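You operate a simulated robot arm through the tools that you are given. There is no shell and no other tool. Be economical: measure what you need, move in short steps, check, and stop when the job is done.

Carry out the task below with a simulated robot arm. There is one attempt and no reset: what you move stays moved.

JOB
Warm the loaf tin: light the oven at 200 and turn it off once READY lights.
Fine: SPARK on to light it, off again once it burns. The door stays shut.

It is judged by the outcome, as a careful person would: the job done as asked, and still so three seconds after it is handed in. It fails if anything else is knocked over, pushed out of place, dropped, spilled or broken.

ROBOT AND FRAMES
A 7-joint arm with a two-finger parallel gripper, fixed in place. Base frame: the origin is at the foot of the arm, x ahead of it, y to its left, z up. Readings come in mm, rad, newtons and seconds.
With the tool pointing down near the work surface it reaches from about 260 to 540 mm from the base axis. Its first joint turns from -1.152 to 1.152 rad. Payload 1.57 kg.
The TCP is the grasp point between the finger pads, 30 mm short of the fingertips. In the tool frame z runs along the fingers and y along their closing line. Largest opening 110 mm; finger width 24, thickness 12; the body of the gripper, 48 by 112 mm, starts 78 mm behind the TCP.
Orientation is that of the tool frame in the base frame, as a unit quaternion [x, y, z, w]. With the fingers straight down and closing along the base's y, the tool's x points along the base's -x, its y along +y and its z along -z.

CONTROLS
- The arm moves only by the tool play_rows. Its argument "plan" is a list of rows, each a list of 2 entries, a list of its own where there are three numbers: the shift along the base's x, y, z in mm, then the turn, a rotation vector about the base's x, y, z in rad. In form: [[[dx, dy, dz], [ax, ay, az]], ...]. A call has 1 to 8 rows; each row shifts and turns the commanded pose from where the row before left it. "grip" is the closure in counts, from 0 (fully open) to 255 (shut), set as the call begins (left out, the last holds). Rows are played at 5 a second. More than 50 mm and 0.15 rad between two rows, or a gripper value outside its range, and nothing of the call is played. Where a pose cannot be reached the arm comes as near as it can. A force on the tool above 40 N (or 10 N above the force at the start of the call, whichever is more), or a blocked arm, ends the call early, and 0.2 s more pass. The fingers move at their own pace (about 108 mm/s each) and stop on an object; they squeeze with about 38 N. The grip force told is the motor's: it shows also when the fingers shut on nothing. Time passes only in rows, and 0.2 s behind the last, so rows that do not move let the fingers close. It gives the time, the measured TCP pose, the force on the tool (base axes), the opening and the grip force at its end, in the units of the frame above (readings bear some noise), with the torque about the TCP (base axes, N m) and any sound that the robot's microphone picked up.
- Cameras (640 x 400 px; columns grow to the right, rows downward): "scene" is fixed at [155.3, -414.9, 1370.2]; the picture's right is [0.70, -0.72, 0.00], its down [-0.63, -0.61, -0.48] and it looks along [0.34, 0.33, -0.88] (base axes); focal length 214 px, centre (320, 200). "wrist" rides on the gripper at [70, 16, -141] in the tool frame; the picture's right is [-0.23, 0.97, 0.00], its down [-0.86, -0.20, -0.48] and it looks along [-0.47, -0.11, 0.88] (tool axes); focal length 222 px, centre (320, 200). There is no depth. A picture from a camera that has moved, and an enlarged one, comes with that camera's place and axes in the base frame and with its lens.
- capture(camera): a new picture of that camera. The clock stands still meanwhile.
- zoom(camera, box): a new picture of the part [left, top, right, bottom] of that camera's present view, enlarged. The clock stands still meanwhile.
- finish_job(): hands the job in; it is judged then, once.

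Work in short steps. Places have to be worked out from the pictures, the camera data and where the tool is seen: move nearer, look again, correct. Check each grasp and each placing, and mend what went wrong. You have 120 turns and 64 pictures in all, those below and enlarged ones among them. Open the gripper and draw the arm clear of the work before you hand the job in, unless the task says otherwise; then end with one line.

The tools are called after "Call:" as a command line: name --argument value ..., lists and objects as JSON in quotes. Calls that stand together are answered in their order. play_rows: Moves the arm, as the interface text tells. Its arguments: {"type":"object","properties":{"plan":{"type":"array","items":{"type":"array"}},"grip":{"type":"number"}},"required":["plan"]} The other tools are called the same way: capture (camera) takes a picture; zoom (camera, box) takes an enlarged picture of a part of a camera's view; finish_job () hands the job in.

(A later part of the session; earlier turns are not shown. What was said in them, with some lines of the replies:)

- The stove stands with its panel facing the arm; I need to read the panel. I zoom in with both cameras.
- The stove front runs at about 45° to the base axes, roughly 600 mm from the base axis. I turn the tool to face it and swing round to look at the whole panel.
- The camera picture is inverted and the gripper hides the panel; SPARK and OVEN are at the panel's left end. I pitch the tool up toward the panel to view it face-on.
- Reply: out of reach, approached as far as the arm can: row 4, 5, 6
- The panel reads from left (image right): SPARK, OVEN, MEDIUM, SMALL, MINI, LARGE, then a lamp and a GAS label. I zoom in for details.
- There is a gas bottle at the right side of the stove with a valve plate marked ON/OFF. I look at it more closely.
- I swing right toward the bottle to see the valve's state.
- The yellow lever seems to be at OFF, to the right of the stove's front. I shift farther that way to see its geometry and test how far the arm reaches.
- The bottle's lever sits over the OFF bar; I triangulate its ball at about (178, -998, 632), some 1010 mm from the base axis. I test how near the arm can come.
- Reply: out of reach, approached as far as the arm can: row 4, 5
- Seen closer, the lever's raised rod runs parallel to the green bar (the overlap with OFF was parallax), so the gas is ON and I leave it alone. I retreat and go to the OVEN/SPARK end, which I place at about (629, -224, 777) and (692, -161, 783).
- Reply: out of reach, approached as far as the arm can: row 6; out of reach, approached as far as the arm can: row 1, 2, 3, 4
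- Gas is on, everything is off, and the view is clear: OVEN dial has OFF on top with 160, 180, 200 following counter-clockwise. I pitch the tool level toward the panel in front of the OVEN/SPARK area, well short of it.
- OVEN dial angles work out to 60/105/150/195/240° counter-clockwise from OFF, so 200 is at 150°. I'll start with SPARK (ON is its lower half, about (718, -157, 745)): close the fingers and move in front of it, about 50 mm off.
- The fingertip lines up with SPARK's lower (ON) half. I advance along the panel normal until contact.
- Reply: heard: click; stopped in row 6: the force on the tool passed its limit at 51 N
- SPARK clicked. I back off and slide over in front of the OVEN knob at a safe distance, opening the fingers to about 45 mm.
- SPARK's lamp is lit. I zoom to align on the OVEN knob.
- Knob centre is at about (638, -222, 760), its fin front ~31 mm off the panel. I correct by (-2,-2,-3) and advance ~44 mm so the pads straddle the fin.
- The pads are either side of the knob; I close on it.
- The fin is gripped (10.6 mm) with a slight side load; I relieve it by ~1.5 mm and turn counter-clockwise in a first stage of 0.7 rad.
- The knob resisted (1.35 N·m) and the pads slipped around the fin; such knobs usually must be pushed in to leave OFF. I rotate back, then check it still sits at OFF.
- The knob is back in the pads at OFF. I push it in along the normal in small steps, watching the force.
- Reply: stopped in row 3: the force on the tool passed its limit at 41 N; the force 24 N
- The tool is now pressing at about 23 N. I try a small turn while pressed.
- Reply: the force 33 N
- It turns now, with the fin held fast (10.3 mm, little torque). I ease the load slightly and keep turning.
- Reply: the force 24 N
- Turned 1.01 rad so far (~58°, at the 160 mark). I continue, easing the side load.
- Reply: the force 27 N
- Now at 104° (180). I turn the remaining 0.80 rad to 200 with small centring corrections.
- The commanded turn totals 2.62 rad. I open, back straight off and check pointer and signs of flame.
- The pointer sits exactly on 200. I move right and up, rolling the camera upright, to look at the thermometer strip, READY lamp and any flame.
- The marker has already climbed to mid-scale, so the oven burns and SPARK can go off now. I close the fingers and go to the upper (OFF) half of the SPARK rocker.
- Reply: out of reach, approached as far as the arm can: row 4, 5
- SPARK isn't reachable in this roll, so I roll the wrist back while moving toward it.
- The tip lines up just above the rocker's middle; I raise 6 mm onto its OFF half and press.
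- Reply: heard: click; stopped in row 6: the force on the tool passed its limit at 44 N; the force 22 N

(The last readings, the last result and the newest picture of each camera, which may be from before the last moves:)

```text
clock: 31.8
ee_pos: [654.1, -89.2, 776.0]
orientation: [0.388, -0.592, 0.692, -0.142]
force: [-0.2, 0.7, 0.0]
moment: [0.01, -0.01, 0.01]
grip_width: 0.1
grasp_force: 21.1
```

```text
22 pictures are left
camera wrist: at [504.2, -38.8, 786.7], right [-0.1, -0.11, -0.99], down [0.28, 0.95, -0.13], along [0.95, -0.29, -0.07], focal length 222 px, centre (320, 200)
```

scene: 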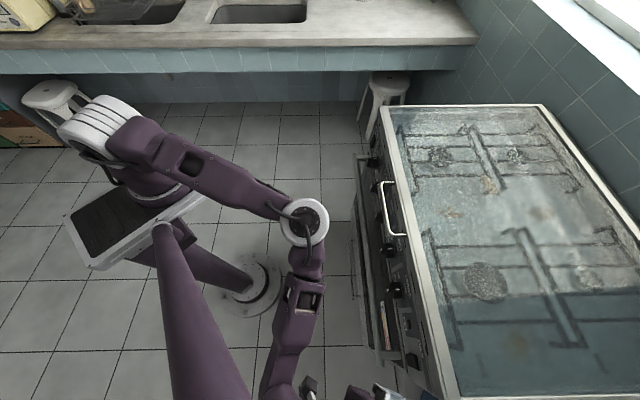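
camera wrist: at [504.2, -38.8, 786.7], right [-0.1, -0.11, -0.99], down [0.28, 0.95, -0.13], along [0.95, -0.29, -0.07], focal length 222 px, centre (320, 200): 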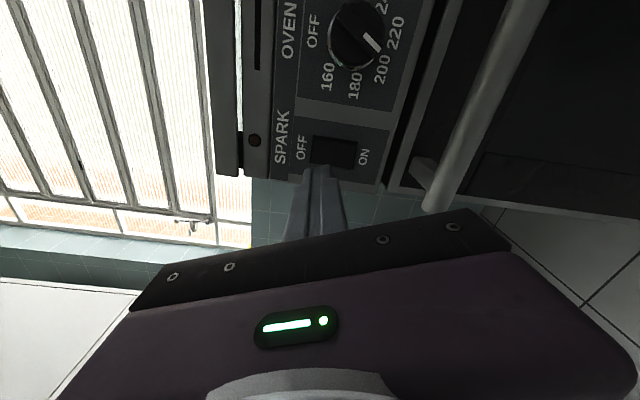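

SPARK is off, its lamp dark. I check whether the scene camera can show the READY lamp and strip.

Call:
zoom --camera "scene" --box '[340, 290, 420, 350]'

```text
6.67 times, centred on (380, 320) of scene
camera zoom: at [155.3, -414.9, 1370.2], right [0.7, -0.72, 0.0], down [-0.63, -0.61, -0.48], along [0.34, 0.33, -0.88], focal length 1430 px, centre (-80, -600)
```

zoom: 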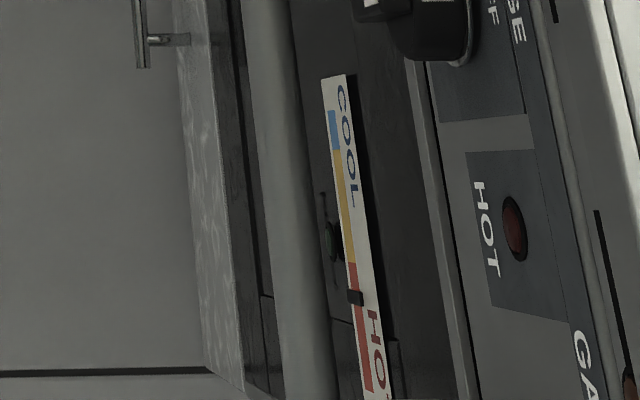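

The scene camera shows both: marker climbing, READY still dark. I position at the OVEN knob with the pads aligned to the fin, ready to turn it off.

Call:
play_rows --plan '[[[-14.2, -15.4, -2.6], [-0.0945, 0.0945, 0]], [[-14.2, -15.4, -2.6], [-0.0945, 0.0945, 0]], [[-14.2, -15.4, -2.6], [-0.0945, 0.0945, 0]], [[-14.2, -15.4, -2.6], [-0.0945, 0.0945, 0]], [[-14.2, -15.4, -2.6], [-0.0945, 0.0945, 0]]]' --grip 150

Call:
zoom --camera "wrist" --box '[220, 60, 420, 260]'

Call:
zoom --camera "scene" --box '[340, 290, 420, 350]'

```text
clock: 33.0
ee_pos: [582.0, -166.1, 764.0]
orientation: [0.559, -0.431, 0.702, 0.093]
force: [0.8, 0.1, -1.0]
moment: [0.02, 0.03, 0.02]
grip_width: 45.0
grasp_force: 0.1
```

```text
2.00 times, centred on (320, 160) of wrist
camera zoom: at [447.1, -100.8, 816.3], right [-0.52, -0.52, -0.68], down [0.09, 0.76, -0.64], along [0.85, -0.39, -0.35], focal length 444 px, centre (320, 280)
```

zoom: 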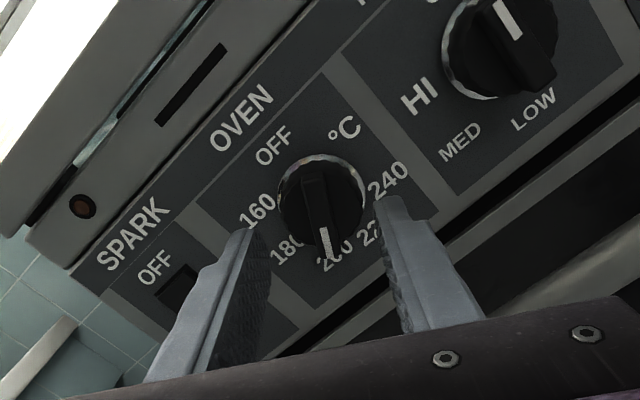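

```text
6.67 times, centred on (380, 320) of scene
camera zoom: at [155.3, -414.9, 1370.2], right [0.7, -0.72, 0.0], down [-0.63, -0.61, -0.48], along [0.34, 0.33, -0.88], focal length 1430 px, centre (-80, -600)
```

zoom: 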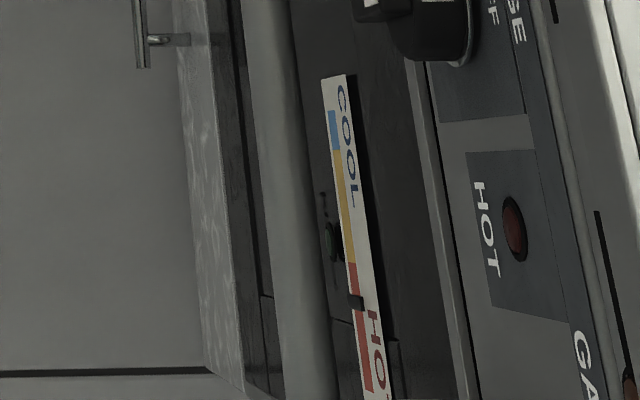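

READY is still dark and the pads straddle the fin well. I advance 31 mm to be in place and re-check.

Call:
play_rows --plan '[[[8, -8, -1], [0, 0, 0]], [[8, -8, -1], [0, 0, 0]], [[6, -6, 0], [0, 0, 0]]]'

Call:
zoom --camera "scene" --box '[340, 290, 420, 350]'

```text
clock: 33.8
ee_pos: [604.6, -188.9, 761.5]
orientation: [0.559, -0.431, 0.702, 0.093]
force: [0.5, 0.2, -0.1]
moment: [-0.03, -0.05, -0.02]
grip_width: 45.1
grasp_force: 0.0
```

```text
6.67 times, centred on (380, 320) of scene
camera zoom: at [155.3, -414.9, 1370.2], right [0.7, -0.72, 0.0], down [-0.63, -0.61, -0.48], along [0.34, 0.33, -0.88], focal length 1430 px, centre (-80, -600)
```

zoom: 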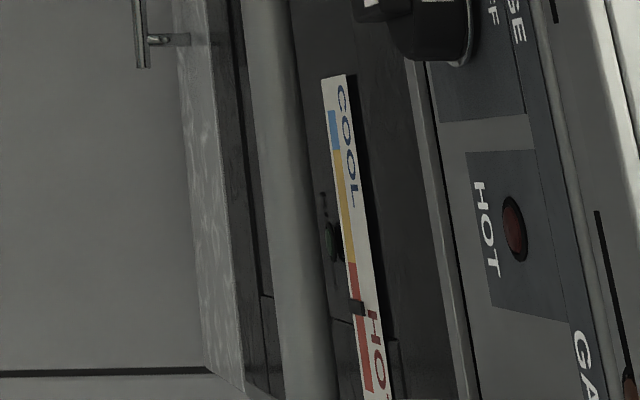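

Still not READY, marker creeping up. I wait in place 1.8 s.

Call:
play_rows --plan '[[[0, 0, 0], [0, 0, 0]], [[0, 0, 0], [0, 0, 0]], [[0, 0, 0], [0, 0, 0]], [[0, 0, 0], [0, 0, 0]], [[0, 0, 0], [0, 0, 0]], [[0, 0, 0], [0, 0, 0]], [[0, 0, 0], [0, 0, 0]], [[0, 0, 0], [0, 0, 0]]]'

Call:
zoom --camera "scene" --box '[340, 290, 420, 350]'

```text
clock: 35.6
ee_pos: [603.7, -187.9, 761.2]
orientation: [0.56, -0.43, 0.702, 0.093]
force: [0.3, -0.3, 0.0]
moment: [0.0, -0.01, 0.0]
grip_width: 45.1
grasp_force: 0.1
```

```text
6.67 times, centred on (380, 320) of scene
camera zoom: at [155.3, -414.9, 1370.2], right [0.7, -0.72, 0.0], down [-0.63, -0.61, -0.48], along [0.34, 0.33, -0.88], focal length 1430 px, centre (-80, -600)
```

zoom: 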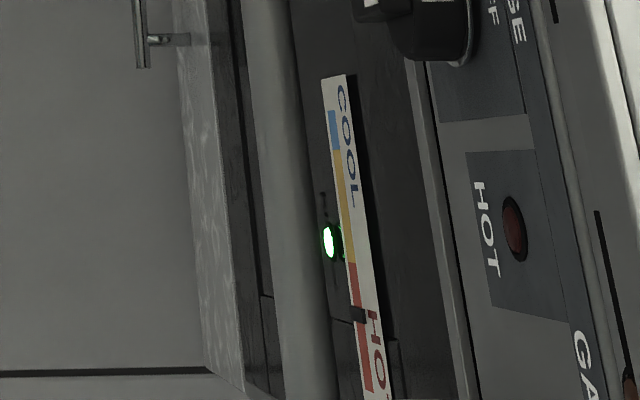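

READY is lit. I grip the knob now, with a gentle push in (~4 mm) as before.

Call:
play_rows --plan '[[[0, 0, 0], [0, 0, 0]], [[0, 0, 0], [0, 0, 0]], [[2, -2, 0], [0, 0, 0]], [[1, -1, 0], [0, 0, 0]]]' --grip 255

```text
clock: 36.6
ee_pos: [607.8, -190.8, 761.4]
orientation: [0.558, -0.429, 0.704, 0.092]
force: [4.5, 10.3, 16.5]
moment: [-0.11, -0.1, 0.35]
grip_width: 10.4
grasp_force: 28.1
```

Gripped at 10.4 mm. I turn clockwise in stages toward OFF.

Call:
play_rows --plan '[[[0.7, 0.7, 1], [0.095, -0.095, 0]], [[0, 0, 0], [0.095, -0.095, 0]], [[0, 0, 0], [0.095, -0.095, 0]], [[0, 0, 0], [0.095, -0.095, 0]], [[0, 0, 0], [0.095, -0.095, 0]], [[0, 0, 0], [0.095, -0.095, 0]]]'

```text
clock: 38.0
ee_pos: [608.2, -189.2, 761.9]
orientation: [0.346, -0.616, 0.681, -0.191]
force: [6.8, 10.9, 21.1]
moment: [-0.43, -0.41, -0.17]
grip_width: 10.3
grasp_force: 28.1
```

Turning fine (grip 10.3 mm). I ease the upward load and continue.

Call:
play_rows --plan '[[[1, 1, 1.5], [0.095, -0.095, 0]], [[0, 0, 0], [0.095, -0.095, 0]], [[0, 0, 0], [0.095, -0.095, 0]], [[0, 0, 0], [0.095, -0.095, 0]], [[0, 0, 0], [0.095, -0.095, 0]], [[0, 0, 0], [0.095, -0.095, 0]]]'

```text
clock: 39.4
ee_pos: [606.8, -189.6, 761.7]
orientation: [-0.075, 0.704, -0.553, 0.44]
force: [-4.4, -0.1, 14.6]
moment: [-0.02, 0.03, -0.65]
grip_width: 10.6
grasp_force: 28.9
```

1.61 of 2.62 rad done; I turn the remaining 1.0 rad.

Call:
play_rows --plan '[[[0, 0, 1], [0.095, -0.095, 0]], [[0, 0, 0], [0.095, -0.095, 0]], [[0, 0, 0], [0.095, -0.095, 0]], [[0, 0, 0], [0.095, -0.095, 0]], [[0, 0, 0], [0.095, -0.095, 0]], [[0, 0, 0], [0.095, -0.095, 0]], [[0, 0, 0], [0.095, -0.095, 0]], [[0, 0, 0], [0.05, -0.05, 0]]]'

Call:
zoom --camera "wrist" --box '[220, 60, 420, 260]'

```text
clock: 41.2
ee_pos: [606.9, -189.8, 762.2]
orientation: [0.274, 0.654, -0.27, 0.652]
force: [-11.4, -7.3, -8.1]
moment: [0.26, 0.5, -0.31]
grip_width: 10.3
grasp_force: 28.8
```

```text
2.00 times, centred on (320, 160) of wrist
camera zoom: at [519.2, -78.6, 694.0], right [0.69, 0.69, 0.23], down [-0.48, 0.19, 0.86], along [0.54, -0.7, 0.46], focal length 444 px, centre (320, 280)
```

zoom: 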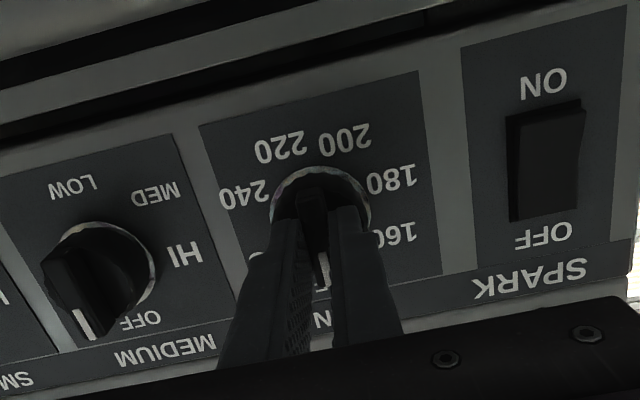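

The knob is back at the upright OFF position. I release, back off and check.

Call:
play_rows --plan '[[[0, 0, 0], [0, 0, 0]], [[-10, 10, 0], [0, 0, 0]], [[-20, 20, 0], [0, 0, 0]], [[-25, 25, 0], [0, 0, 0]]]' --grip 150

Call:
zoom --camera "wrist" --box '[220, 40, 460, 240]'

Call:
zoom --camera "scene" --box '[340, 290, 420, 350]'

```text
clock: 42.2
ee_pos: [552.0, -133.0, 762.3]
orientation: [0.273, 0.654, -0.269, 0.652]
force: [0.7, 0.1, 0.3]
moment: [-0.01, 0.02, 0.01]
grip_width: 45.4
grasp_force: 0.1
```

```text
2.00 times, centred on (340, 140) of wrist
camera zoom: at [463.5, -21.0, 693.9], right [0.69, 0.69, 0.23], down [-0.48, 0.19, 0.86], along [0.54, -0.7, 0.46], focal length 444 px, centre (280, 320)
```

zoom: 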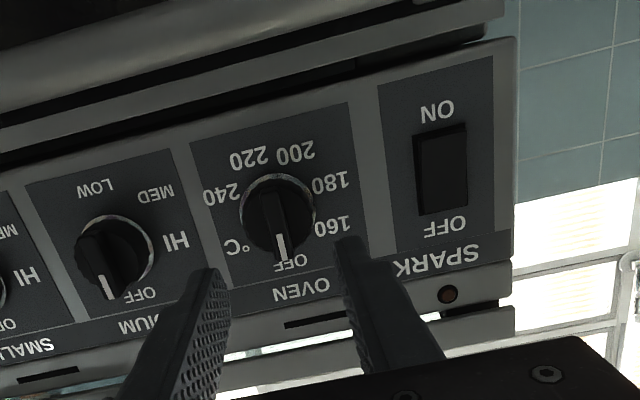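

```text
6.67 times, centred on (380, 320) of scene
camera zoom: at [155.3, -414.9, 1370.2], right [0.7, -0.72, 0.0], down [-0.63, -0.61, -0.48], along [0.34, 0.33, -0.88], focal length 1430 px, centre (-80, -600)
```

zoom: 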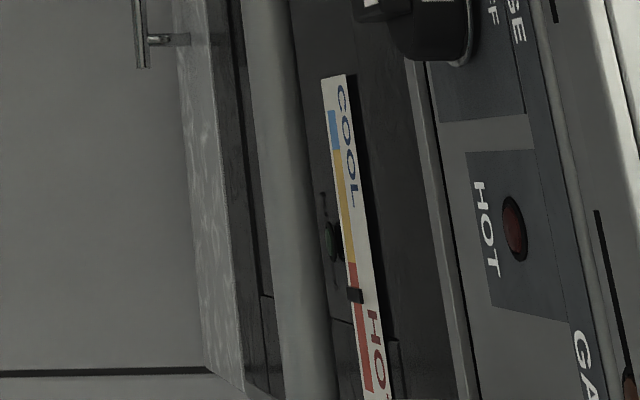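

The oven is cooling with READY dark again. I look closer at the knob and switch while drawing the arm clear with the gripper open.

Call:
zoom --camera "wrist" --box '[310, 100, 410, 190]'

Call:
play_rows --plan '[[[-25, 25, 5], [0, 0, 0]], [[-15, 15, 25], [0, 0, 0]], [[-10, 10, 25], [0, 0, 0]]]' --grip 0

Call:
capture --camera "wrist"

Call:
capture --camera "scene"

```text
4.44 times, centred on (360, 145) of wrist
camera zoom: at [463.5, -21.0, 693.9], right [0.69, 0.69, 0.23], down [-0.48, 0.19, 0.86], along [0.54, -0.7, 0.46], focal length 987 px, centre (142, 444)
```

zoom: 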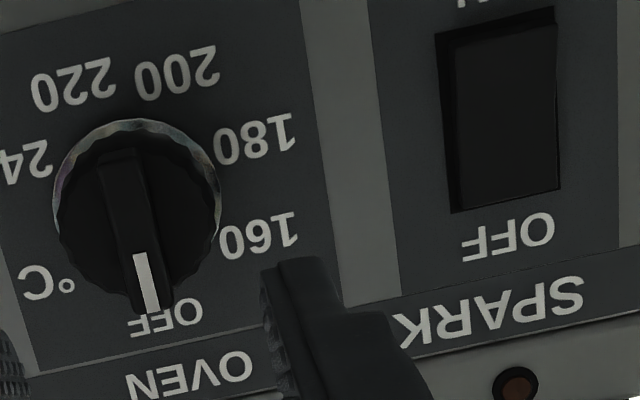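

```text
clock: 43.0
ee_pos: [502.5, -82.7, 818.4]
orientation: [0.273, 0.654, -0.268, 0.652]
force: [0.0, 0.1, 0.4]
moment: [-0.01, 0.03, 0.02]
grip_width: 109.8
grasp_force: 0.1
```

```text
12 pictures are left
camera wrist: at [413.8, 28.4, 750.0], right [0.69, 0.69, 0.23], down [-0.48, 0.19, 0.86], along [0.54, -0.7, 0.46], focal length 222 px, centre (320, 200)
```

wrist: 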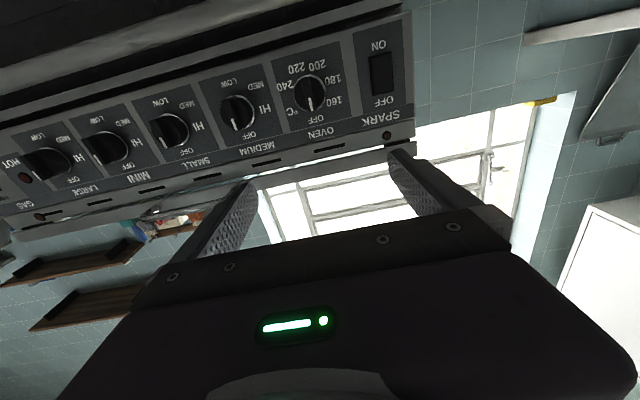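

```text
11 pictures are left
```

scene: 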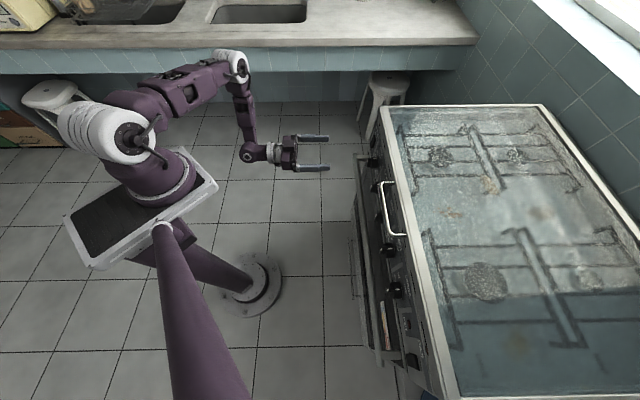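

OVEN points to OFF, SPARK is off with its lamp dark, the temperature is falling, and the arm is clear with the gripper open. I hand it in.

Call:
finish_job

```text
The job is handed in.
```

The oven was lit at 200 with SPARK, which I switched off once it burned; I turned the oven off right after READY lit, and the door stayed shut throughout.
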